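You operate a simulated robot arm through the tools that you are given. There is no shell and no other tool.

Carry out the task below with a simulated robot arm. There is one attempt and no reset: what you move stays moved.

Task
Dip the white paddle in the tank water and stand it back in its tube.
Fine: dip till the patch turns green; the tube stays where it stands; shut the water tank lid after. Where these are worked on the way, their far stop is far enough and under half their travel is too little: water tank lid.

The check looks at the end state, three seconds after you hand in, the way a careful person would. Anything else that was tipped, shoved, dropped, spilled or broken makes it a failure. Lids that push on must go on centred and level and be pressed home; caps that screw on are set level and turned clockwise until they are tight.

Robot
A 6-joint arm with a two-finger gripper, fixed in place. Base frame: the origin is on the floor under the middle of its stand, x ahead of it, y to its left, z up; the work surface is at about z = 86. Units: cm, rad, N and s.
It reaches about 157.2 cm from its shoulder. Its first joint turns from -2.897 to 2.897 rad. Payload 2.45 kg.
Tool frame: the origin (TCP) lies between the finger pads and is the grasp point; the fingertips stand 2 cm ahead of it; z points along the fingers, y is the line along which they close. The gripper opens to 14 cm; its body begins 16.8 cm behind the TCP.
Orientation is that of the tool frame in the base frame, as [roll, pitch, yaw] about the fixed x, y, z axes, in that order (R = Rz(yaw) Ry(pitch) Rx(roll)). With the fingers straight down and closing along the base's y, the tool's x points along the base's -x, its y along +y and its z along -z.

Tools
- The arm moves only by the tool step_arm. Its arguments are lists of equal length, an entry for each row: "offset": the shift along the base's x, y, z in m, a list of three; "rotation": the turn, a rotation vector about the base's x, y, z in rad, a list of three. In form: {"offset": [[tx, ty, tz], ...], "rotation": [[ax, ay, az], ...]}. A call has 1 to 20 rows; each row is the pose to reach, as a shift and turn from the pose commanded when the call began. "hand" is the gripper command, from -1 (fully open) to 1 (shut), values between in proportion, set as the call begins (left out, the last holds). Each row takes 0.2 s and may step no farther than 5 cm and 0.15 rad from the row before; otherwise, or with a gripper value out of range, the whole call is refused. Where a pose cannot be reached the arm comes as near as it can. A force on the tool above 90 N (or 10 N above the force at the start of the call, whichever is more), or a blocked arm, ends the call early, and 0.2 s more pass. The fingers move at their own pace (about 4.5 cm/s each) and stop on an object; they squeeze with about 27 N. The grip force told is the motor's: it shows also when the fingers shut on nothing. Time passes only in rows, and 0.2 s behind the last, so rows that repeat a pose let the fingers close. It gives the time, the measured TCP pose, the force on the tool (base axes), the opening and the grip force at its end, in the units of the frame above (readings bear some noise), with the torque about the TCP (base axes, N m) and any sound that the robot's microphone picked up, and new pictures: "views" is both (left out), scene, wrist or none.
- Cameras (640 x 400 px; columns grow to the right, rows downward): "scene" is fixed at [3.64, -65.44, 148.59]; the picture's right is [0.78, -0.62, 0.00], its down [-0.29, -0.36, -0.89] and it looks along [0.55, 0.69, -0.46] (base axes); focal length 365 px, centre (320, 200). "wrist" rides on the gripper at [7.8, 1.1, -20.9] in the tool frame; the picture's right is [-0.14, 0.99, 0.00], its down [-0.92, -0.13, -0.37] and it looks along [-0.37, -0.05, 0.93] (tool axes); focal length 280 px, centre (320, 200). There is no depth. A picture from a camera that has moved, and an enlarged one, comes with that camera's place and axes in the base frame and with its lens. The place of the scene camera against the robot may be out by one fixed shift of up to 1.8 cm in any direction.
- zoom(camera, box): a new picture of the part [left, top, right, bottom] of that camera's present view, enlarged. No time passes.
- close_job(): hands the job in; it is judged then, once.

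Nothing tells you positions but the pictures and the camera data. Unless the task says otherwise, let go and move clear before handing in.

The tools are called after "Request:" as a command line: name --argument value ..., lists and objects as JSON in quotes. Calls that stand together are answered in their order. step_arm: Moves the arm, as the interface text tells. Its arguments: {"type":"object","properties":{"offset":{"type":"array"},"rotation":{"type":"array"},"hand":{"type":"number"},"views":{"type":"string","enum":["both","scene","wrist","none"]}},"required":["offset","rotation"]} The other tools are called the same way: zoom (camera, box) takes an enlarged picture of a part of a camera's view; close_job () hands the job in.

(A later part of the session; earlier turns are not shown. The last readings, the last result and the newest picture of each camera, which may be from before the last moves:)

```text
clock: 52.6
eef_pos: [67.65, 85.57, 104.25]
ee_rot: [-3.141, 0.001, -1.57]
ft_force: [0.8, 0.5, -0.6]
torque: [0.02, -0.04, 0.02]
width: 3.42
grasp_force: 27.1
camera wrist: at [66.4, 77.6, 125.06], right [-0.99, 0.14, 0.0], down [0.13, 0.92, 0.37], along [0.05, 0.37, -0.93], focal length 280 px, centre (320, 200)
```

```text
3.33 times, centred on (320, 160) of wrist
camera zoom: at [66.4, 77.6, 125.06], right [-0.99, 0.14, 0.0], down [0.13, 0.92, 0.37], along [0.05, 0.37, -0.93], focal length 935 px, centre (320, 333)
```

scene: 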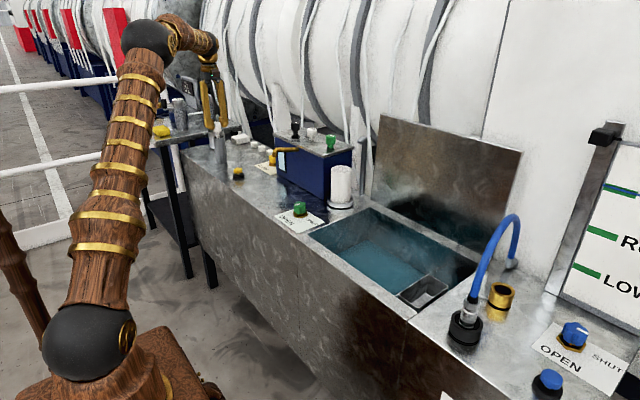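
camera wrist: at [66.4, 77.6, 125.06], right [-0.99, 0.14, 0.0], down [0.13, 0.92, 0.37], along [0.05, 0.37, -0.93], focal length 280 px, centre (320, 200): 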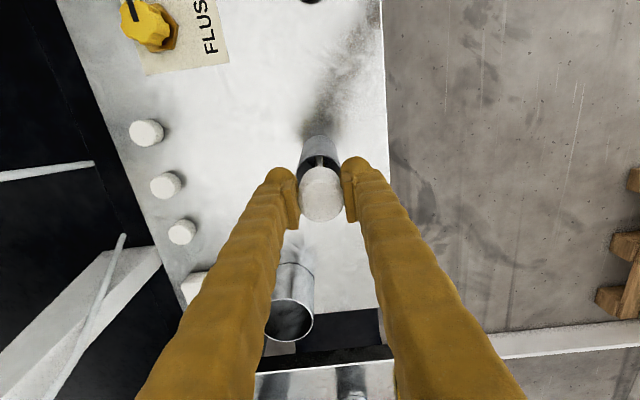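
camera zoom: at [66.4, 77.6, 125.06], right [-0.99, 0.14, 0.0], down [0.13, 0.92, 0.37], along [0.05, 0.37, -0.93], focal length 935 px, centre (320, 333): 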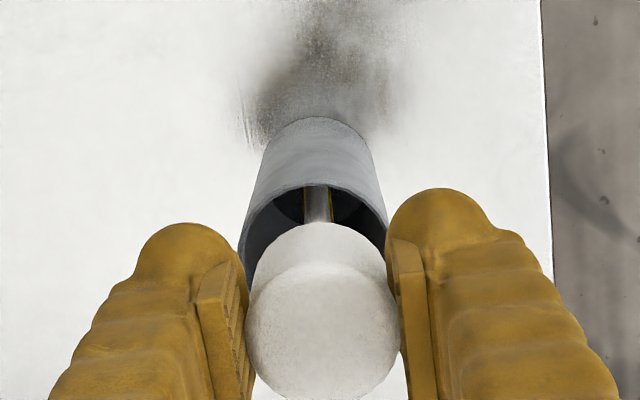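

The paddle slides out and the tube stays. I'll keep lifting to clear it and see the blade.

Request:
step_arm --offset '[[0, 0, 0.03], [0, 0, 0.06], [0, 0, 0.09], [0, 0, 0.12], [0, 0, 0.15], [0, 0, 0.17], [0, 0, 0.17]]' --rotation '[[0, 0, 0], [0, 0, 0], [0, 0, 0], [0, 0, 0], [0, 0, 0], [0, 0, 0], [0, 0, 0]]' --hand 1 --views "both"

Request:
zoom --camera "scene" --box '[180, 50, 260, 170]'

Request:
zoom --camera "wrist" --box '[240, 80, 400, 240]'

```text
clock: 54.2
eef_pos: [67.75, 85.46, 121.12]
ee_rot: [-3.141, 0.0, -1.571]
ft_force: [-0.1, 0.1, 0.3]
torque: [0.0, 0.02, -0.01]
width: 3.45
grasp_force: 27.2
camera wrist: at [66.48, 77.55, 142.1], right [-0.99, 0.14, 0.0], down [0.13, 0.92, 0.37], along [0.05, 0.37, -0.93], focal length 280 px, centre (320, 200)
```

scene: 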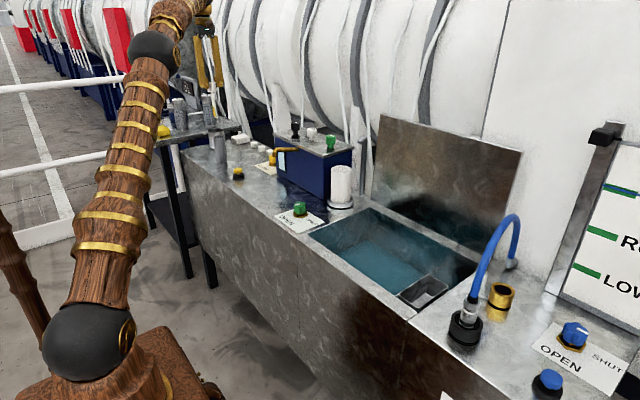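
wrist: 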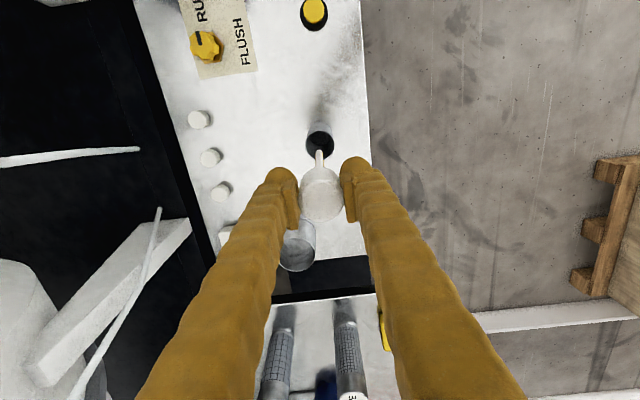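

```text
3.33 times, centred on (220, 110) of scene
camera zoom: at [3.64, -65.44, 148.59], right [0.78, -0.62, 0.0], down [-0.29, -0.36, -0.89], along [0.55, 0.69, -0.46], focal length 1217 px, centre (653, 500)
```

zoom: 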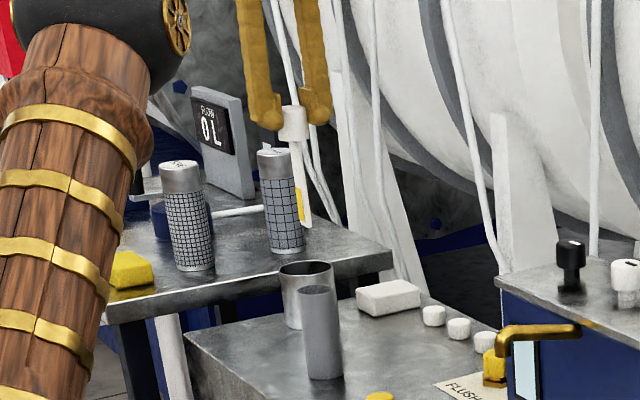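

```text
2.50 times, centred on (320, 160) of wrist
camera zoom: at [66.48, 77.55, 142.1], right [-0.99, 0.14, 0.0], down [0.13, 0.92, 0.37], along [0.05, 0.37, -0.93], focal length 701 px, centre (320, 300)
```

zoom: 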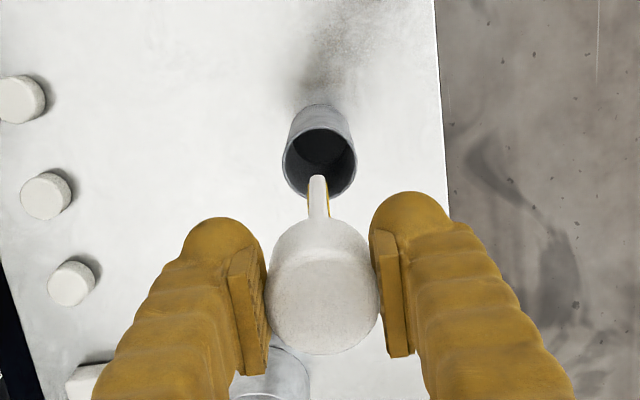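

The paddle is out, with a yellow patch about 1–5 cm above its tip; the tip is about 14.5 cm below the grip point. I'll raise it and carry it toward the tank.

Request:
step_arm --offset '[[0, 0, 0.04], [0, 0, 0.08], [0, 0, 0.12], [0, -0.02, 0.14], [0, -0.06, 0.14], [0, -0.1, 0.14], [0, -0.145, 0.14], [0, -0.19, 0.14], [0, -0.235, 0.14], [0, -0.28, 0.14], [0.005, -0.325, 0.14], [0.01, -0.37, 0.14], [0.015, -0.415, 0.14], [0.02, -0.46, 0.14], [0.03, -0.505, 0.14], [0.04, -0.55, 0.14], [0.05, -0.595, 0.14], [0.06, -0.64, 0.14], [0.07, -0.68, 0.14], [0.075, -0.72, 0.14]]' --rotation '[[0, 0, 0], [0, 0, 0], [0, 0, 0], [0, 0, 0], [0, 0, 0], [0, 0, 0], [0, 0, 0], [0, 0, 0], [0, 0, 0], [0, 0, 0], [0, 0, 0], [0, 0, 0], [0, 0, 0], [0, 0, 0], [0, 0, 0], [0, 0, 0], [0, 0, 0], [0, 0, 0], [0, 0, 0], [0, 0, 0]]' --hand 1 --views "both"

```text
clock: 58.4
eef_pos: [75.01, 13.52, 135.18]
ee_rot: [-3.141, 0.0, -1.571]
ft_force: [0.5, 0.2, 0.6]
torque: [0.02, -0.05, 0.02]
width: 3.42
grasp_force: 27.1
out of reach, approached as far as the arm can: row 2, 3, 4, 5
camera wrist: at [73.72, 5.58, 156.07], right [-0.99, 0.14, 0.0], down [0.13, 0.92, 0.37], along [0.05, 0.37, -0.93], focal length 280 px, centre (320, 200)
```

scene: 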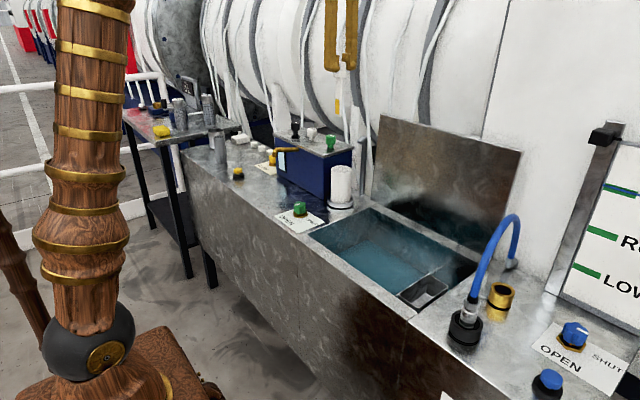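
wrist: 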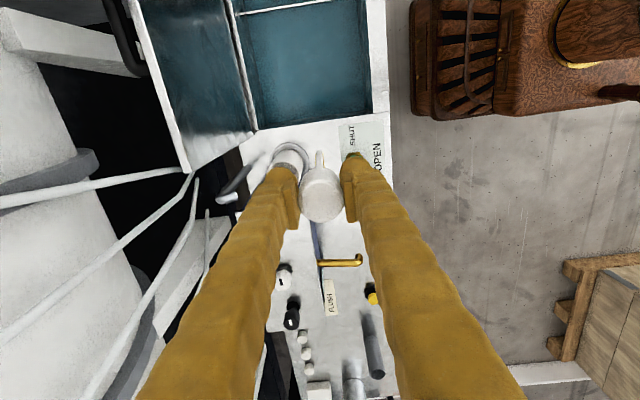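

Request:
step_arm --offset '[[0, -0.045, 0], [0, -0.09, 0], [0, -0.135, 0], [0, -0.15, -0.02], [0, -0.15, -0.06], [0, -0.15, -0.1], [0, -0.15, -0.14], [0, -0.15, -0.18], [0, -0.15, -0.22], [0, -0.15, -0.26], [0, -0.15, -0.3], [0, -0.15, -0.34], [0, -0.15, -0.34]]' --rotation '[[0, 0, 0], [0, 0, 0], [0, 0, 0], [0, 0, 0], [0, 0, 0], [0, 0, 0], [0, 0, 0], [0, 0, 0], [0, 0, 0], [0, 0, 0], [0, 0, 0], [0, 0, 0], [0, 0, 0]]' --hand 1 --views "both"

Request:
zoom --camera "scene" --box '[310, 140, 440, 290]'

Request:
zoom --camera "wrist" --box '[220, 50, 420, 230]'

```text
clock: 61.2
eef_pos: [74.9, -1.77, 101.17]
ee_rot: [-3.14, 0.001, -1.572]
ft_force: [1.0, 0.1, -0.7]
torque: [0.01, 0.03, 0.0]
width: 3.45
grasp_force: 27.3
camera wrist: at [73.64, -9.74, 122.13], right [-0.99, 0.14, 0.0], down [0.13, 0.92, 0.37], along [0.05, 0.37, -0.93], focal length 280 px, centre (320, 200)
```

scene: 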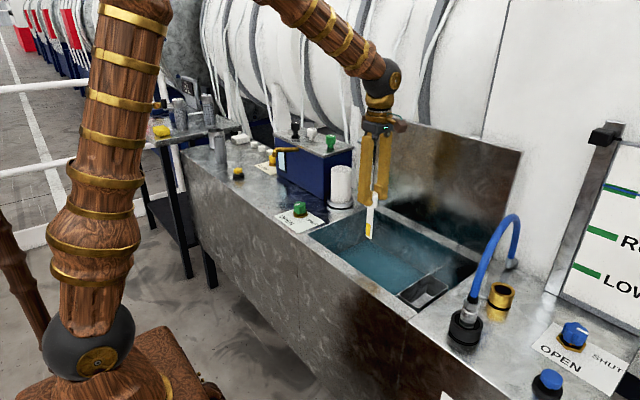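
wrist: 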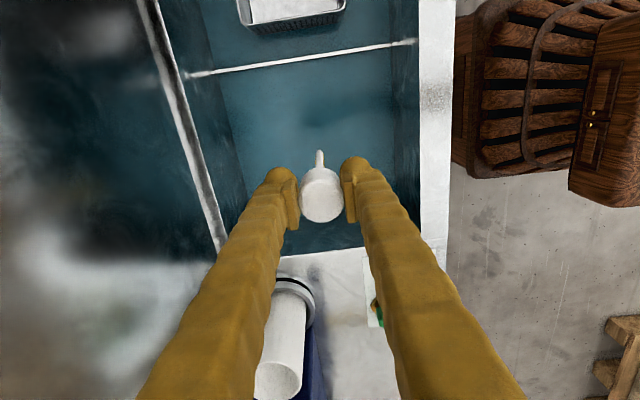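

```text
2.67 times, centred on (375, 215) of scene
camera zoom: at [3.64, -65.44, 148.59], right [0.78, -0.62, 0.0], down [-0.29, -0.36, -0.89], along [0.55, 0.69, -0.46], focal length 973 px, centre (173, 160)
```

zoom: 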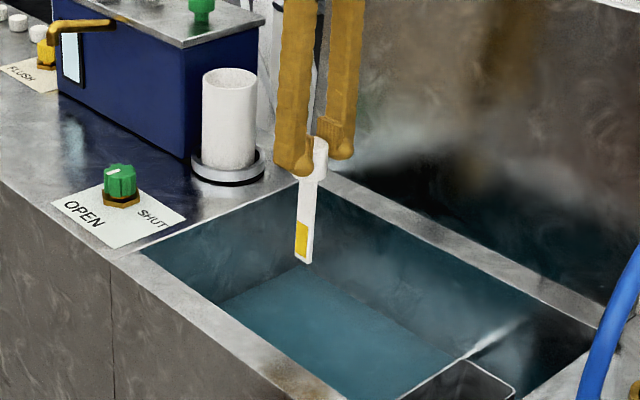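

```text
2.22 times, centred on (320, 140) of wrist
camera zoom: at [73.64, -9.74, 122.13], right [-0.99, 0.14, 0.0], down [0.13, 0.92, 0.37], along [0.05, 0.37, -0.93], focal length 623 px, centre (320, 333)
```

zoom: 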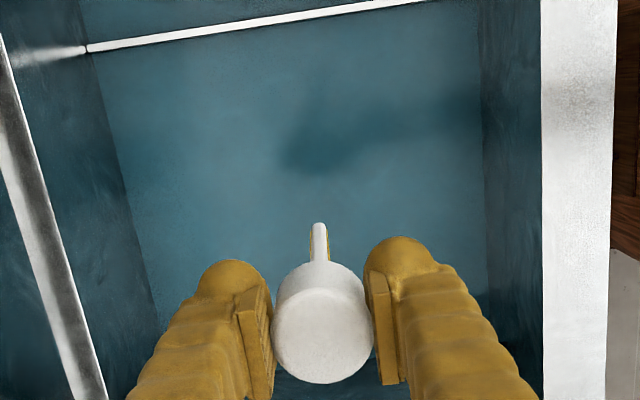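

The patch is clearly yellow and the paddle hangs above the open section. I'll lower it in stages, watching the water and the force.

Request:
step_arm --offset '[[0, 0, -0.025], [0, 0, -0.05], [0, 0, -0.075], [0, 0, -0.1], [0, 0, -0.11], [0, 0, -0.11]]' --rotation '[[0, 0, 0], [0, 0, 0], [0, 0, 0], [0, 0, 0], [0, 0, 0], [0, 0, 0]]' --hand 1 --views "both"

Request:
zoom --camera "scene" --box '[320, 170, 430, 290]'

Request:
zoom --camera "wrist" --box '[220, 50, 420, 230]'

```text
clock: 62.6
eef_pos: [75.1, -1.83, 90.14]
ee_rot: [-3.141, -0.001, -1.572]
ft_force: [0.1, 0.9, -0.6]
torque: [0.05, -0.02, 0.02]
width: 3.44
grasp_force: 26.6
camera wrist: at [73.82, -9.73, 111.08], right [-0.99, 0.14, 0.0], down [0.13, 0.92, 0.37], along [0.05, 0.37, -0.93], focal length 280 px, centre (320, 200)
```

scene: 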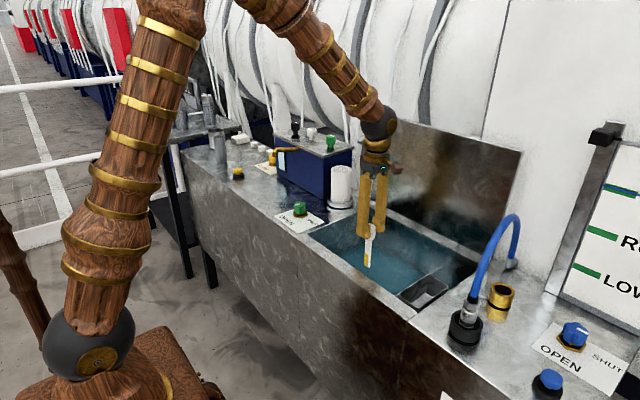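
wrist: 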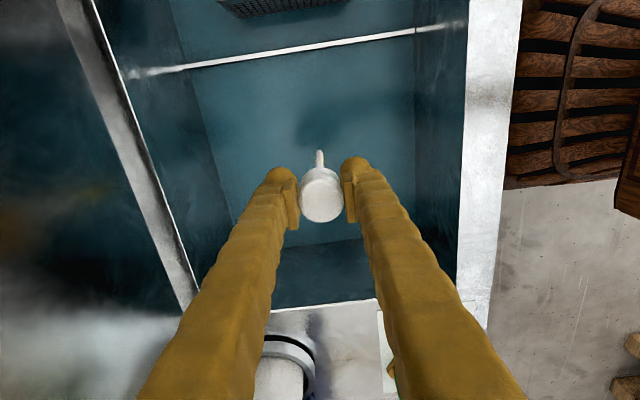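

```text
3.33 times, centred on (375, 230) of scene
camera zoom: at [3.64, -65.44, 148.59], right [0.78, -0.62, 0.0], down [-0.29, -0.36, -0.89], along [0.55, 0.69, -0.46], focal length 1217 px, centre (137, 100)
```

zoom: 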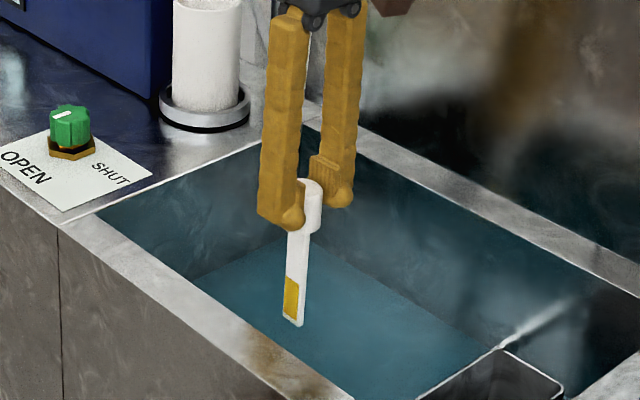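

```text
2.22 times, centred on (320, 140) of wrist
camera zoom: at [73.82, -9.73, 111.08], right [-0.99, 0.14, 0.0], down [0.13, 0.92, 0.37], along [0.05, 0.37, -0.93], focal length 623 px, centre (320, 333)
```

zoom: 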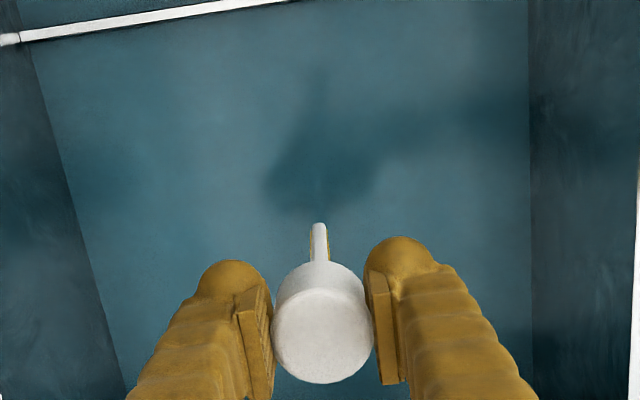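

Still above the surface. I'll lower further in small steps.

Request:
step_arm --offset '[[0, 0, -0.01], [0, 0, -0.02], [0, 0, -0.03], [0, 0, -0.04], [0, 0, -0.05], [0, 0, -0.05]]' --rotation '[[0, 0, 0], [0, 0, 0], [0, 0, 0], [0, 0, 0], [0, 0, 0], [0, 0, 0]]' --hand 1 --views "both"

Request:
zoom --camera "scene" --box '[320, 190, 430, 300]'

Request:
zoom --camera "wrist" --box '[220, 50, 420, 230]'

```text
clock: 64.0
eef_pos: [75.1, -1.48, 85.06]
ee_rot: [-3.141, 0.0, -1.571]
ft_force: [0.1, -0.7, -0.3]
torque: [0.0, 0.01, 0.03]
width: 3.44
grasp_force: 27.4
camera wrist: at [73.95, -9.53, 106.04], right [-0.99, 0.14, 0.0], down [0.13, 0.92, 0.37], along [0.05, 0.37, -0.93], focal length 280 px, centre (320, 200)
```

scene: 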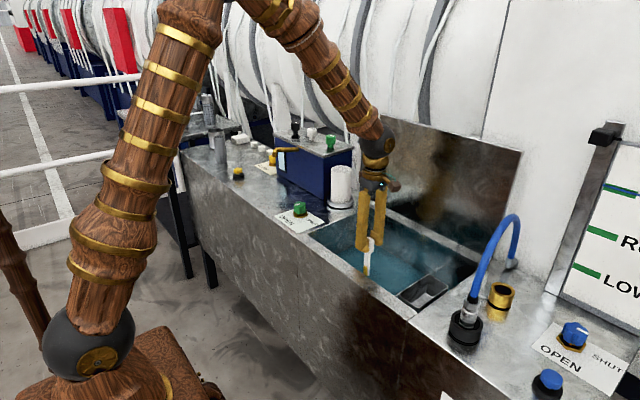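
wrist: 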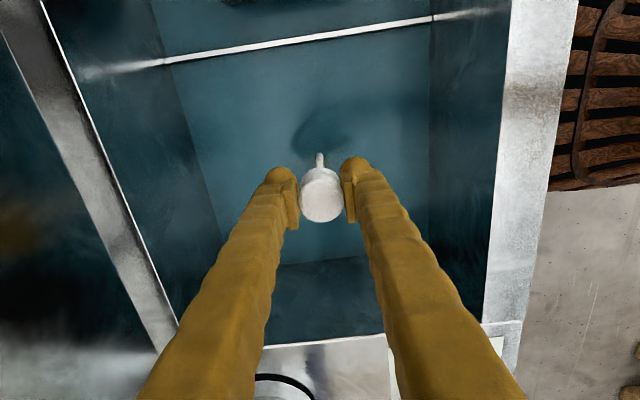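

```text
3.64 times, centred on (375, 245) of scene
camera zoom: at [3.64, -65.44, 148.59], right [0.78, -0.62, 0.0], down [-0.29, -0.36, -0.89], along [0.55, 0.69, -0.46], focal length 1327 px, centre (120, 36)
```

zoom: 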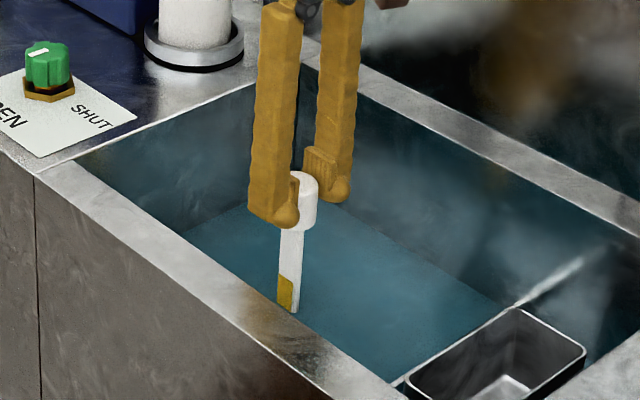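

```text
2.22 times, centred on (320, 140) of wrist
camera zoom: at [73.95, -9.53, 106.04], right [-0.99, 0.14, 0.0], down [0.13, 0.92, 0.37], along [0.05, 0.37, -0.93], focal length 623 px, centre (320, 333)
```

zoom: 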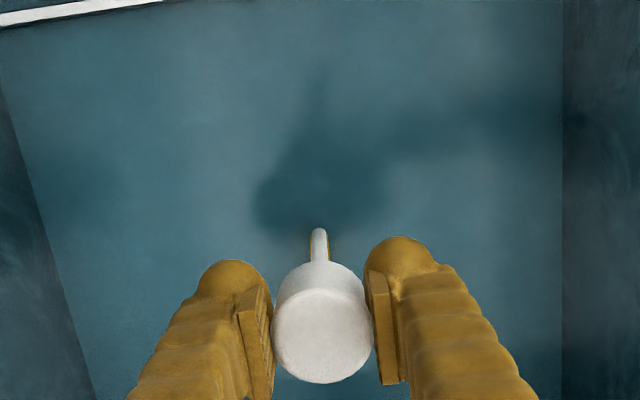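

The tip appears to be just entering the water. I'll go a bit deeper.

Request:
step_arm --offset '[[0, 0, -0.01], [0, 0, -0.02], [0, 0, -0.03], [0, 0, -0.03]]' --rotation '[[0, 0, 0], [0, 0, 0], [0, 0, 0], [0, 0, 0]]' --hand 1 --views "both"

Request:
zoom --camera "scene" --box '[330, 210, 410, 290]'

Request:
zoom --camera "wrist" --box '[260, 100, 380, 210]'

```text
clock: 65.0
eef_pos: [75.13, -1.57, 81.99]
ee_rot: [3.139, 0.001, -1.572]
ft_force: [0.4, -0.2, 0.1]
torque: [-0.01, 0.01, -0.01]
width: 3.41
grasp_force: 26.9
camera wrist: at [73.94, -9.58, 103.0], right [-0.99, 0.14, 0.0], down [0.13, 0.92, 0.37], along [0.05, 0.37, -0.93], focal length 280 px, centre (320, 200)
```

scene: 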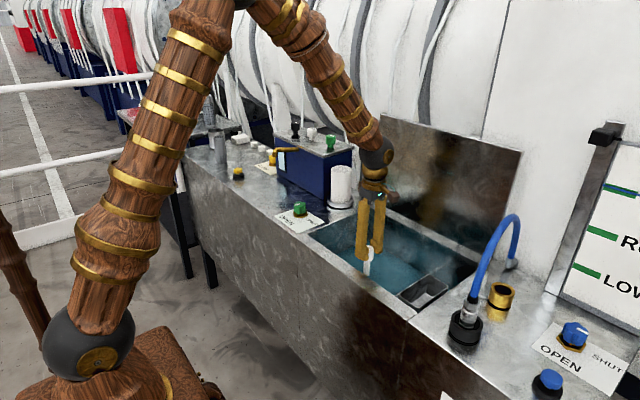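
wrist: 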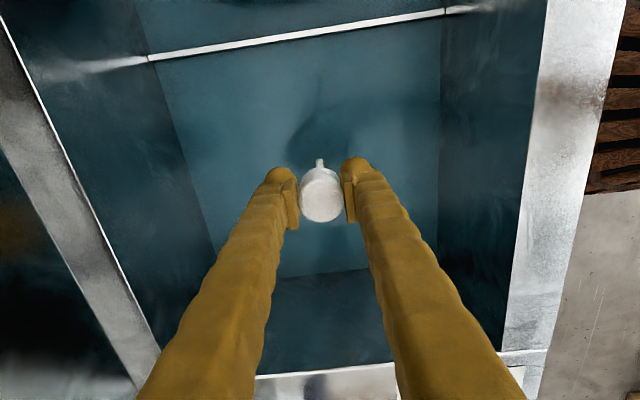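

```text
5.00 times, centred on (370, 250) of scene
camera zoom: at [3.64, -65.44, 148.59], right [0.78, -0.62, 0.0], down [-0.29, -0.36, -0.89], along [0.55, 0.69, -0.46], focal length 1825 px, centre (70, -50)
```

zoom: 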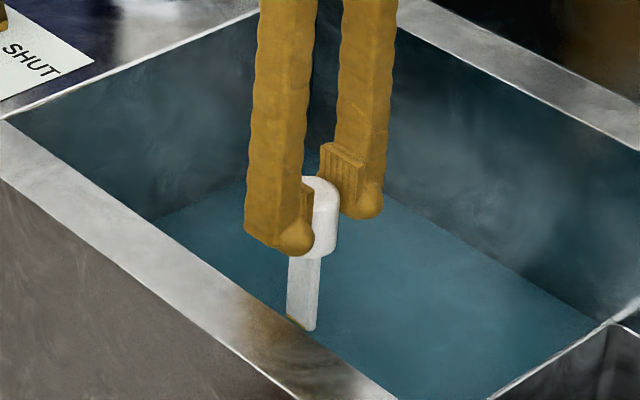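

```text
3.64 times, centred on (320, 155) of wrist
camera zoom: at [73.94, -9.58, 103.0], right [-0.99, 0.14, 0.0], down [0.13, 0.92, 0.37], along [0.05, 0.37, -0.93], focal length 1020 px, centre (320, 364)
```

zoom: 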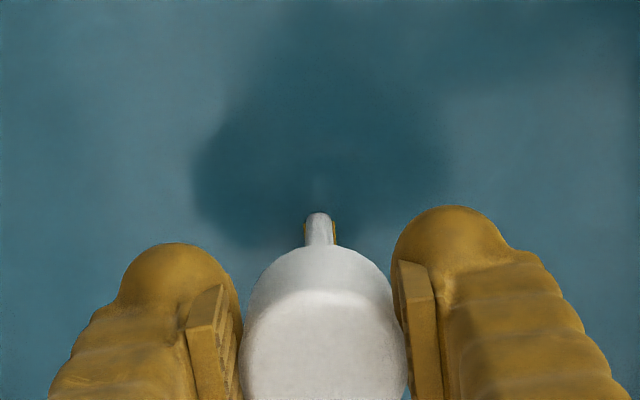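

The blade is entering the water, with the surface at about z≈71. I'll lower further so the whole patch is under, checking force in small increments.

Request:
step_arm --offset '[[0, 0, -0.005], [0, 0, -0.01], [0, 0, -0.015], [0, 0, -0.015]]' --rotation '[[0, 0, 0], [0, 0, 0], [0, 0, 0], [0, 0, 0]]' --hand 1 --views "none"

Request:
zoom --camera "scene" --box '[330, 210, 410, 290]'

```text
clock: 66.0
eef_pos: [75.04, -1.5, 80.67]
ee_rot: [-3.14, -0.001, -1.57]
ft_force: [-0.2, -0.6, 0.2]
torque: [0.0, -0.01, 0.0]
width: 3.44
grasp_force: 26.7
```

```text
5.00 times, centred on (370, 250) of scene
camera zoom: at [3.64, -65.44, 148.59], right [0.78, -0.62, 0.0], down [-0.29, -0.36, -0.89], along [0.55, 0.69, -0.46], focal length 1825 px, centre (70, -50)
```

zoom: 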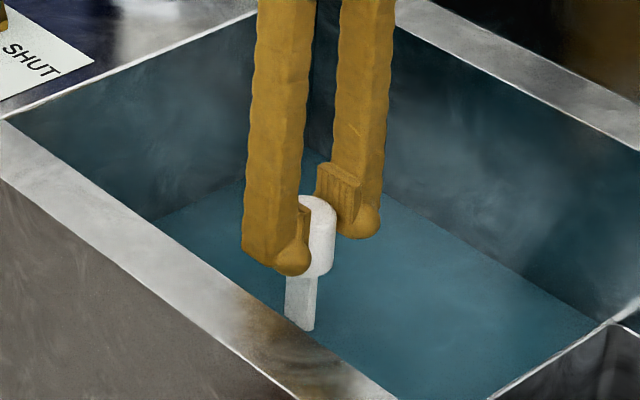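

Request:
step_arm --offset '[[0, 0, -0.005], [0, 0, -0.01], [0, 0, -0.015], [0, 0, -0.02], [0, 0, -0.02], [0, 0, -0.02], [0, 0, -0.02], [0, 0, -0.02], [0, 0, -0.02], [0, 0, -0.02], [0, 0, -0.02], [0, 0, -0.02], [0, 0, -0.02], [0, 0, -0.02], [0, 0, -0.02]]' --rotation '[[0, 0, 0], [0, 0, 0], [0, 0, 0], [0, 0, 0], [0, 0, 0], [0, 0, 0], [0, 0, 0], [0, 0, 0], [0, 0, 0], [0, 0, 0], [0, 0, 0], [0, 0, 0], [0, 0, 0], [0, 0, 0], [0, 0, 0]]' --hand 1 --views "both"

Request:
zoom --camera "scene" --box '[330, 210, 410, 290]'

```text
clock: 69.2
eef_pos: [75.16, -1.54, 78.63]
ee_rot: [3.141, -0.001, -1.571]
ft_force: [-0.4, 0.3, -0.8]
torque: [0.02, 0.0, 0.0]
width: 3.45
grasp_force: 27.1
camera wrist: at [73.91, -9.54, 99.56], right [-0.99, 0.14, 0.0], down [0.13, 0.92, 0.37], along [0.05, 0.37, -0.93], focal length 280 px, centre (320, 200)
```

scene: 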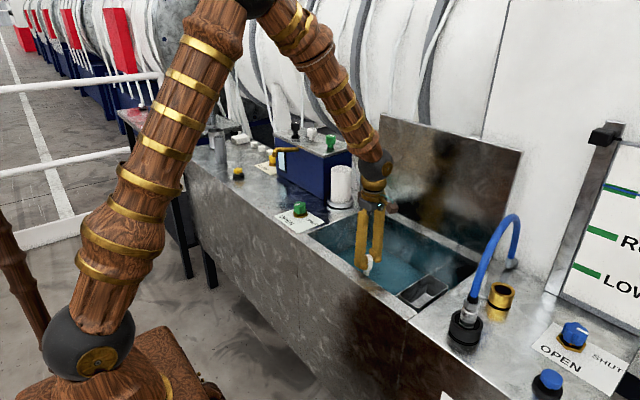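
wrist: 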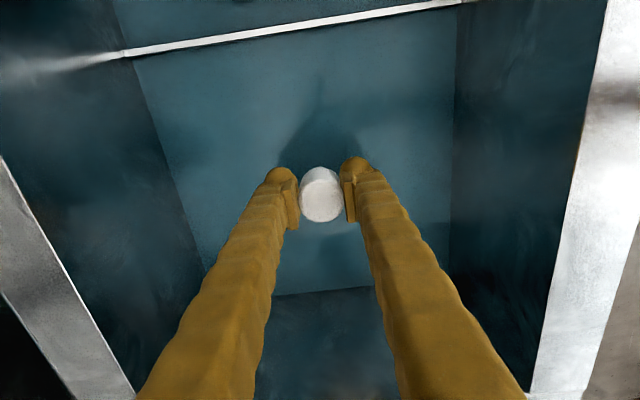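

```text
5.00 times, centred on (370, 250) of scene
camera zoom: at [3.64, -65.44, 148.59], right [0.78, -0.62, 0.0], down [-0.29, -0.36, -0.89], along [0.55, 0.69, -0.46], focal length 1825 px, centre (70, -50)
```

zoom: 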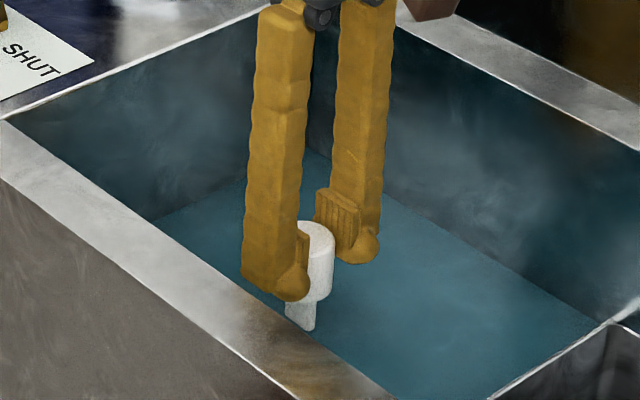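

The patch has been under water for a couple of seconds. I'll raise the paddle and check its colour.

Request:
step_arm --offset '[[0, 0, 0.02], [0, 0, 0.04], [0, 0, 0.06], [0, 0, 0.08], [0, 0, 0.1], [0, 0, 0.12], [0, 0, 0.12]]' --rotation '[[0, 0, 0], [0, 0, 0], [0, 0, 0], [0, 0, 0], [0, 0, 0], [0, 0, 0], [0, 0, 0]]' --hand 1 --views "none"

Request:
zoom --camera "scene" --box '[330, 190, 410, 290]'

Request:
zoom --camera "wrist" --box '[260, 100, 380, 210]'

```text
clock: 70.8
eef_pos: [74.9, -1.5, 90.6]
ee_rot: [3.141, 0.001, -1.572]
ft_force: [-0.4, 0.3, 0.7]
torque: [-0.01, 0.01, -0.01]
width: 3.45
grasp_force: 27.0
```

```text
4.00 times, centred on (370, 240) of scene
camera zoom: at [3.64, -65.44, 148.59], right [0.78, -0.62, 0.0], down [-0.29, -0.36, -0.89], along [0.55, 0.69, -0.46], focal length 1460 px, centre (120, 40)
```

zoom: 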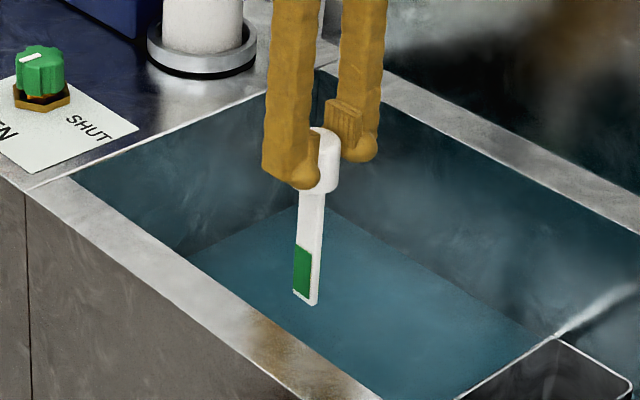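

```text
3.64 times, centred on (320, 155) of wrist
camera zoom: at [73.79, -9.46, 111.58], right [-0.99, 0.14, 0.0], down [0.13, 0.92, 0.37], along [0.05, 0.37, -0.93], focal length 1020 px, centre (320, 364)
```

zoom: 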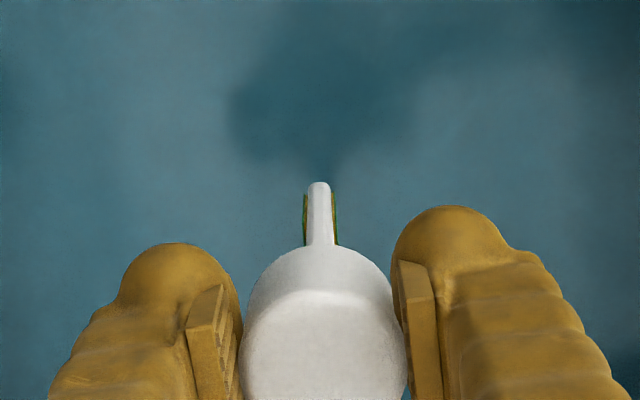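

The patch has turned green. I'll carry the paddle back above its tube along the same path.

Request:
step_arm --offset '[[0, 0, 0.04], [0, 0, 0.08], [0, 0, 0.12], [0, 0, 0.16], [0, 0, 0.2], [0, 0, 0.245], [0, 0, 0.29], [0, 0, 0.335], [0, 0, 0.38], [-0.01, 0.01, 0.405], [-0.025, 0.05, 0.405], [-0.04, 0.09, 0.405], [-0.055, 0.13, 0.405], [-0.065, 0.17, 0.405], [-0.075, 0.21, 0.405], [-0.075, 0.255, 0.405], [-0.075, 0.3, 0.405], [-0.075, 0.345, 0.405], [-0.075, 0.39, 0.405], [-0.075, 0.435, 0.405]]' --rotation '[[0, 0, 0], [0, 0, 0], [0, 0, 0], [0, 0, 0], [0, 0, 0], [0, 0, 0], [0, 0, 0], [0, 0, 0], [0, 0, 0], [0, 0, 0], [0, 0, 0], [0, 0, 0], [0, 0, 0], [0, 0, 0], [0, 0, 0], [0, 0, 0], [0, 0, 0], [0, 0, 0], [0, 0, 0], [0, 0, 0]]' --hand 1 --views "scene"

```text
clock: 75.0
eef_pos: [67.61, 41.92, 131.37]
ee_rot: [-3.141, 0.0, -1.573]
ft_force: [-0.2, -0.5, 0.7]
torque: [0.04, -0.07, -0.01]
width: 3.49
grasp_force: 27.7
```

scene: 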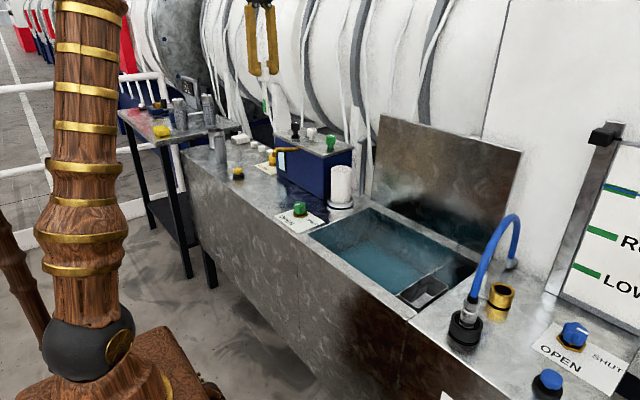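

Request:
step_arm --offset '[[0, 0.043, -0.01], [0, 0.086, -0.02], [0, 0.129, -0.03], [0, 0.172, -0.04], [0, 0.215, -0.05], [0, 0.258, -0.06], [0, 0.301, -0.07], [0, 0.344, -0.08], [0, 0.387, -0.09], [0, 0.42, -0.1], [0, 0.435, -0.1], [0, 0.435, -0.1], [0, 0.435, -0.1]]' --rotation '[[0, 0, 0], [0, 0, 0], [0, 0, 0], [0, 0, 0], [0, 0, 0], [0, 0, 0], [0, 0, 0], [0, 0, 0], [0, 0, 0], [0, 0, 0], [0, 0, 0], [0, 0, 0], [0, 0, 0]]' --hand 1 --views "both"

Request:
zoom --camera "scene" --box '[180, 50, 260, 170]'

Request:
zoom --camera "wrist" --box '[240, 80, 400, 240]'

```text
clock: 77.8
eef_pos: [67.55, 85.29, 121.16]
ee_rot: [-3.141, -0.001, -1.57]
ft_force: [-0.6, 0.6, -0.9]
torque: [0.02, 0.01, -0.01]
width: 3.49
grasp_force: 26.7
camera wrist: at [66.37, 77.45, 142.07], right [-0.99, 0.14, 0.0], down [0.13, 0.92, 0.37], along [0.05, 0.37, -0.93], focal length 280 px, centre (320, 200)
```

scene: 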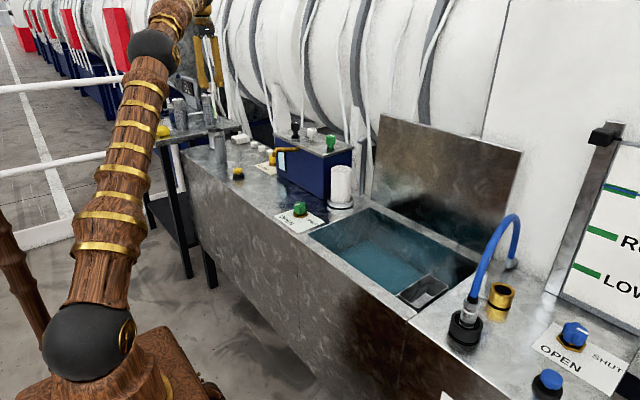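
wrist: 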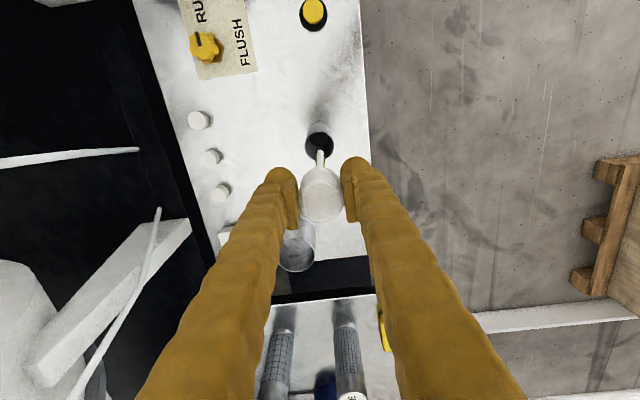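

```text
3.33 times, centred on (220, 110) of scene
camera zoom: at [3.64, -65.44, 148.59], right [0.78, -0.62, 0.0], down [-0.29, -0.36, -0.89], along [0.55, 0.69, -0.46], focal length 1217 px, centre (653, 500)
```

zoom: 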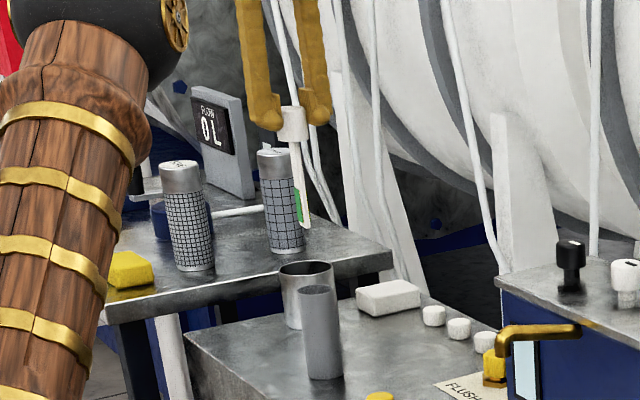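

```text
2.50 times, centred on (320, 160) of wrist
camera zoom: at [66.37, 77.45, 142.07], right [-0.99, 0.14, 0.0], down [0.13, 0.92, 0.37], along [0.05, 0.37, -0.93], focal length 701 px, centre (320, 300)
```

zoom: 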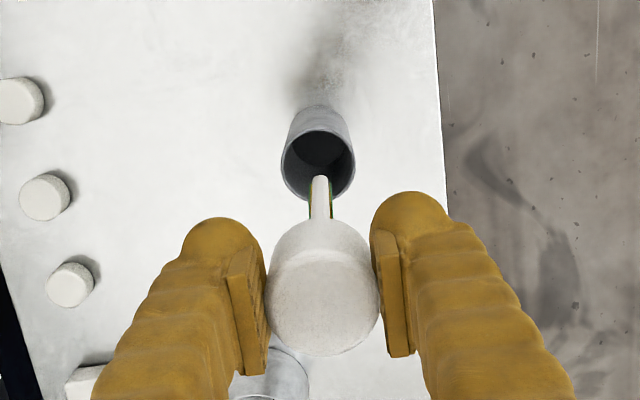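

The alignment matches the view from when I lifted it out. I'll lower the tip into the tube mouth and check.

Request:
step_arm --offset '[[0, 0, -0.02], [0, 0, -0.04], [0, 0, -0.06], [0, 0, -0.07], [0, 0, -0.08], [0, 0, -0.09], [0, 0, -0.1], [0, 0, -0.1]]' --rotation '[[0, 0, 0], [0, 0, 0], [0, 0, 0], [0, 0, 0], [0, 0, 0], [0, 0, 0], [0, 0, 0], [0, 0, 0]]' --hand 1 --views "none"

Request:
zoom --camera "scene" --box '[190, 80, 250, 170]'

Request:
zoom --camera "wrist" --box '[260, 100, 380, 220]'

```text
clock: 79.6
eef_pos: [67.56, 85.55, 111.11]
ee_rot: [-3.141, -0.001, -1.571]
ft_force: [-0.7, -0.3, 0.5]
torque: [0.02, -0.01, 0.0]
width: 3.45
grasp_force: 26.7
```

```text
4.44 times, centred on (220, 125) of scene
camera zoom: at [3.64, -65.44, 148.59], right [0.78, -0.62, 0.0], down [-0.29, -0.36, -0.89], along [0.55, 0.69, -0.46], focal length 1622 px, centre (764, 533)
```

zoom: 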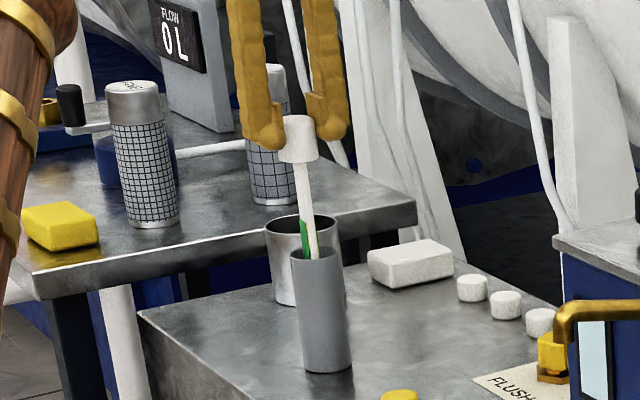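

```text
3.33 times, centred on (320, 160) of wrist
camera zoom: at [66.39, 77.48, 131.99], right [-0.99, 0.14, 0.0], down [0.13, 0.92, 0.37], along [0.05, 0.37, -0.93], focal length 935 px, centre (320, 333)
```

zoom: 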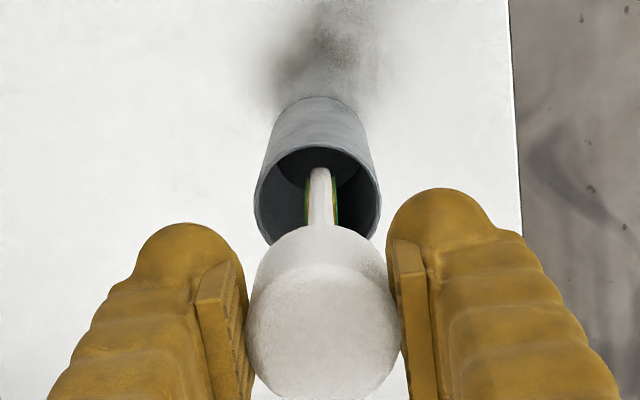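

The tip is inside the tube. I'll lower it the rest of the way, slowly.

Request:
step_arm --offset '[[0, 0, -0.015], [0, 0, -0.03], [0, 0, -0.045], [0, 0, -0.06], [0, 0, -0.07], [0, 0, -0.08], [0, 0, -0.088], [0, 0, -0.094], [0, 0, -0.098], [0, 0, -0.098]]' --rotation '[[0, 0, 0], [0, 0, 0], [0, 0, 0], [0, 0, 0], [0, 0, 0], [0, 0, 0], [0, 0, 0], [0, 0, 0], [0, 0, 0], [0, 0, 0]]' --hand 1 --views "none"

Request:
zoom --camera "scene" --box '[190, 100, 250, 170]'

Request:
zoom --camera "wrist" --box '[260, 130, 380, 250]'

```text
clock: 81.8
eef_pos: [67.55, 85.47, 101.43]
ee_rot: [-3.14, 0.002, -1.571]
ft_force: [-1.5, 0.5, 11.1]
torque: [0.09, 0.18, -0.02]
width: 3.5
grasp_force: 26.6
```

```text
5.71 times, centred on (220, 135) of scene
camera zoom: at [3.64, -65.44, 148.59], right [0.78, -0.62, 0.0], down [-0.29, -0.36, -0.89], along [0.55, 0.69, -0.46], focal length 2086 px, centre (891, 571)
```

zoom: 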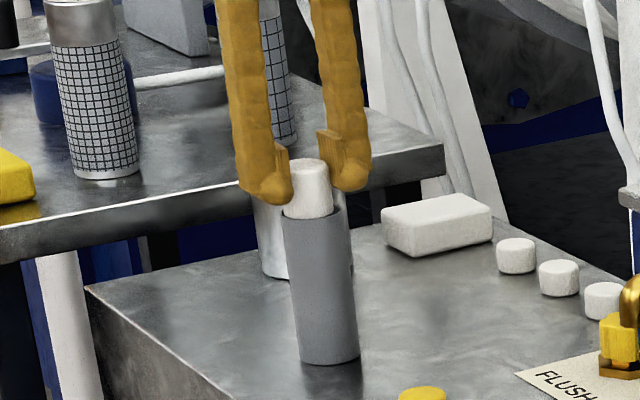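

```text
3.33 times, centred on (320, 190) of wrist
camera zoom: at [66.37, 77.47, 122.35], right [-0.99, 0.14, 0.0], down [0.13, 0.92, 0.37], along [0.05, 0.37, -0.93], focal length 935 px, centre (320, 233)
```

zoom: 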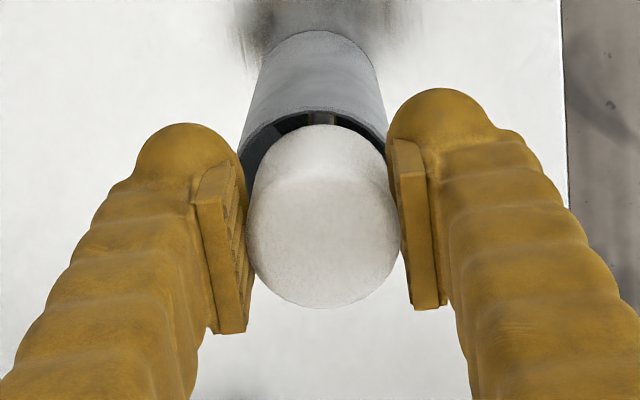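

There's an 11 N upward force and the cap sits about 0.3 cm higher than it originally did. I'll ease up slightly and look closer before letting go.

Request:
step_arm --offset '[[0, 0, 0.002], [0, 0, 0.004], [0, 0, 0.004]]' --rotation '[[0, 0, 0], [0, 0, 0], [0, 0, 0]]' --hand 1 --views "both"

Request:
zoom --camera "scene" --box '[205, 115, 235, 170]'

Request:
zoom --camera "wrist" --box '[280, 130, 360, 230]'

```text
clock: 82.6
eef_pos: [67.53, 85.59, 101.63]
ee_rot: [3.142, 0.001, -1.571]
ft_force: [0.1, 0.5, -0.4]
torque: [0.0, 0.01, -0.01]
width: 3.52
grasp_force: 26.9
camera wrist: at [66.34, 77.49, 122.59], right [-0.99, 0.14, 0.0], down [0.13, 0.92, 0.37], along [0.05, 0.37, -0.93], focal length 280 px, centre (320, 200)
```

scene: 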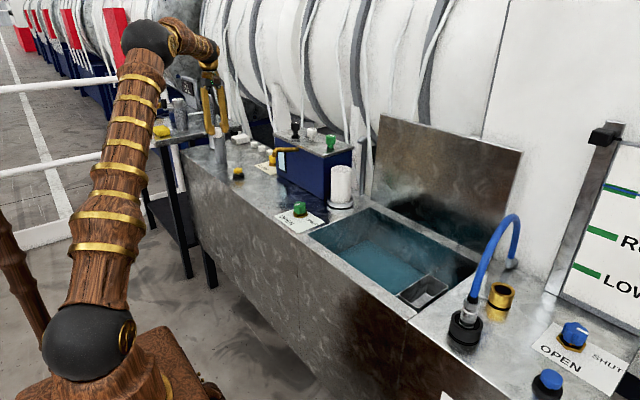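
wrist: 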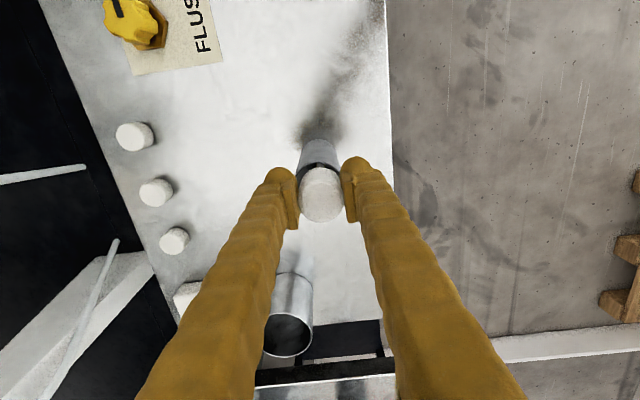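

```text
7.27 times, centred on (220, 142) of scene
camera zoom: at [3.64, -65.44, 148.59], right [0.78, -0.62, 0.0], down [-0.29, -0.36, -0.89], along [0.55, 0.69, -0.46], focal length 2654 px, centre (1047, 618)
```

zoom: 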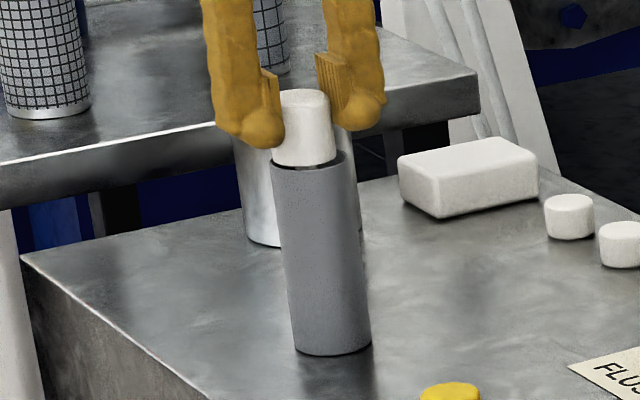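

```text
4.00 times, centred on (320, 180) of wrist
camera zoom: at [66.34, 77.49, 122.59], right [-0.99, 0.14, 0.0], down [0.13, 0.92, 0.37], along [0.05, 0.37, -0.93], focal length 1122 px, centre (320, 280)
```

zoom: 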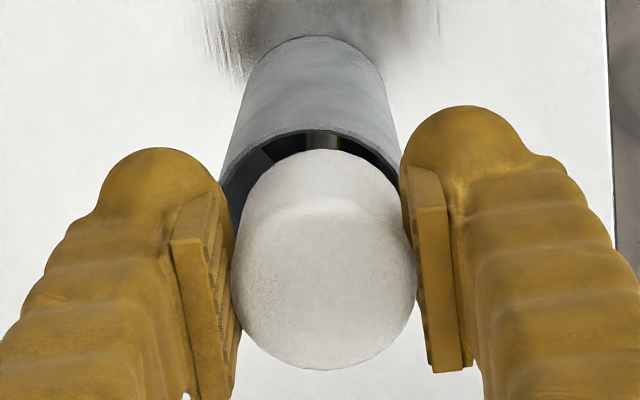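

Request:
step_arm --offset '[[0, 0, -0.001], [0, 0, -0.002], [0, 0, -0.003], [0, 0, -0.003]]' --rotation '[[0, 0, 0], [0, 0, 0], [0, 0, 0], [0, 0, 0]]' --hand 1 --views "none"

Request:
zoom --camera "scene" --box '[190, 100, 250, 170]'

```text
clock: 83.6
eef_pos: [67.52, 85.48, 101.48]
ee_rot: [-3.141, 0.0, -1.571]
ft_force: [-1.7, 0.0, 9.9]
torque: [0.1, 0.19, 0.01]
width: 3.48
grasp_force: 27.0
```

```text
5.71 times, centred on (220, 135) of scene
camera zoom: at [3.64, -65.44, 148.59], right [0.78, -0.62, 0.0], down [-0.29, -0.36, -0.89], along [0.55, 0.69, -0.46], focal length 2086 px, centre (891, 571)
```

zoom: 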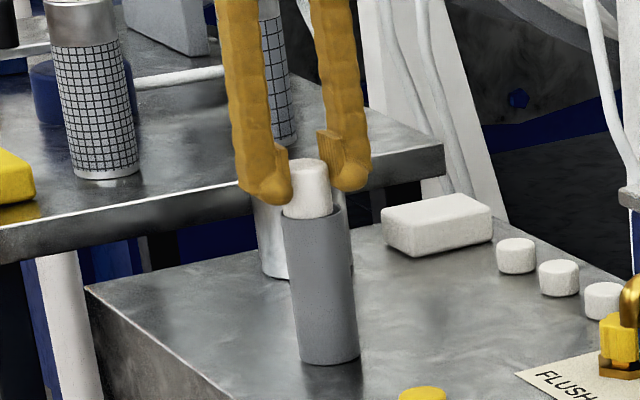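

The torque pattern (contact point about 1.5 cm toward −x, +1 cm toward +y) suggests the cap's lower edge is catching the tube rim, a close plug fit. I'll raise it, shift about 1 mm toward +x and −y, and try again.

Request:
step_arm --offset '[[0, 0, 0.003], [0.001, -0.0005, 0.004], [0.001, -0.0005, 0.002], [0.001, -0.0005, 0.0], [0.001, -0.0005, -0.001], [0.001, -0.0005, -0.001]]' --rotation '[[0, 0, 0], [0, 0, 0], [0, 0, 0], [0, 0, 0], [0, 0, 0], [0, 0, 0]]' --hand 1 --views "none"

```text
clock: 85.0
eef_pos: [67.79, 85.32, 101.3]
ee_rot: [-3.141, -0.001, -1.571]
ft_force: [0.3, -0.6, -0.1]
torque: [0.02, 0.02, 0.01]
width: 3.48
grasp_force: 27.2
```

That cleared it, with zero force. I'll lower the last few millimetres.

Request:
step_arm --offset '[[0, 0, -0.001], [0, 0, -0.002], [0, 0, -0.003], [0, 0, -0.003]]' --rotation '[[0, 0, 0], [0, 0, 0], [0, 0, 0], [0, 0, 0]]' --hand 1 --views "none"

Request:
zoom --camera "scene" --box '[190, 100, 250, 170]'

Request:
zoom --camera "wrist" --box '[260, 130, 380, 250]'

```text
clock: 86.0
eef_pos: [67.82, 85.34, 101.17]
ee_rot: [-3.139, 0.001, -1.572]
ft_force: [0.8, -0.8, 2.2]
torque: [-0.05, -0.03, 0.03]
width: 3.48
grasp_force: 26.8
```

```text
5.71 times, centred on (220, 135) of scene
camera zoom: at [3.64, -65.44, 148.59], right [0.78, -0.62, 0.0], down [-0.29, -0.36, -0.89], along [0.55, 0.69, -0.46], focal length 2086 px, centre (891, 571)
```

zoom: 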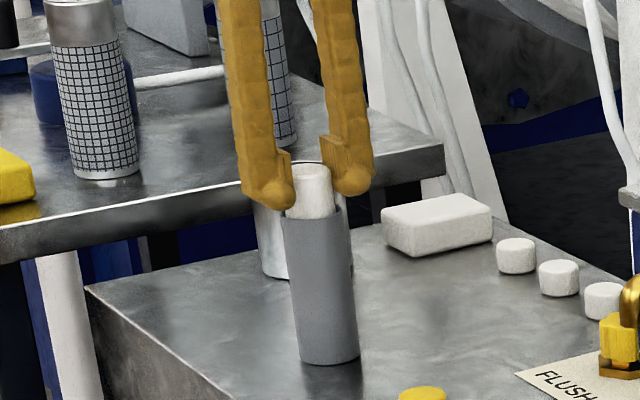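

```text
3.33 times, centred on (320, 190) of wrist
camera zoom: at [66.48, 77.41, 121.96], right [-0.99, 0.14, 0.0], down [0.13, 0.92, 0.37], along [0.05, 0.37, -0.93], focal length 935 px, centre (320, 233)
```

zoom: 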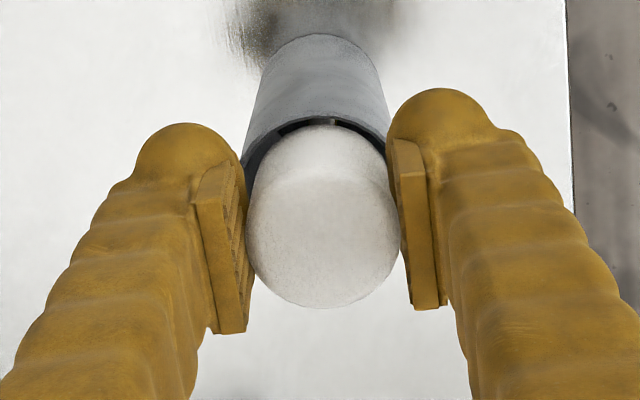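

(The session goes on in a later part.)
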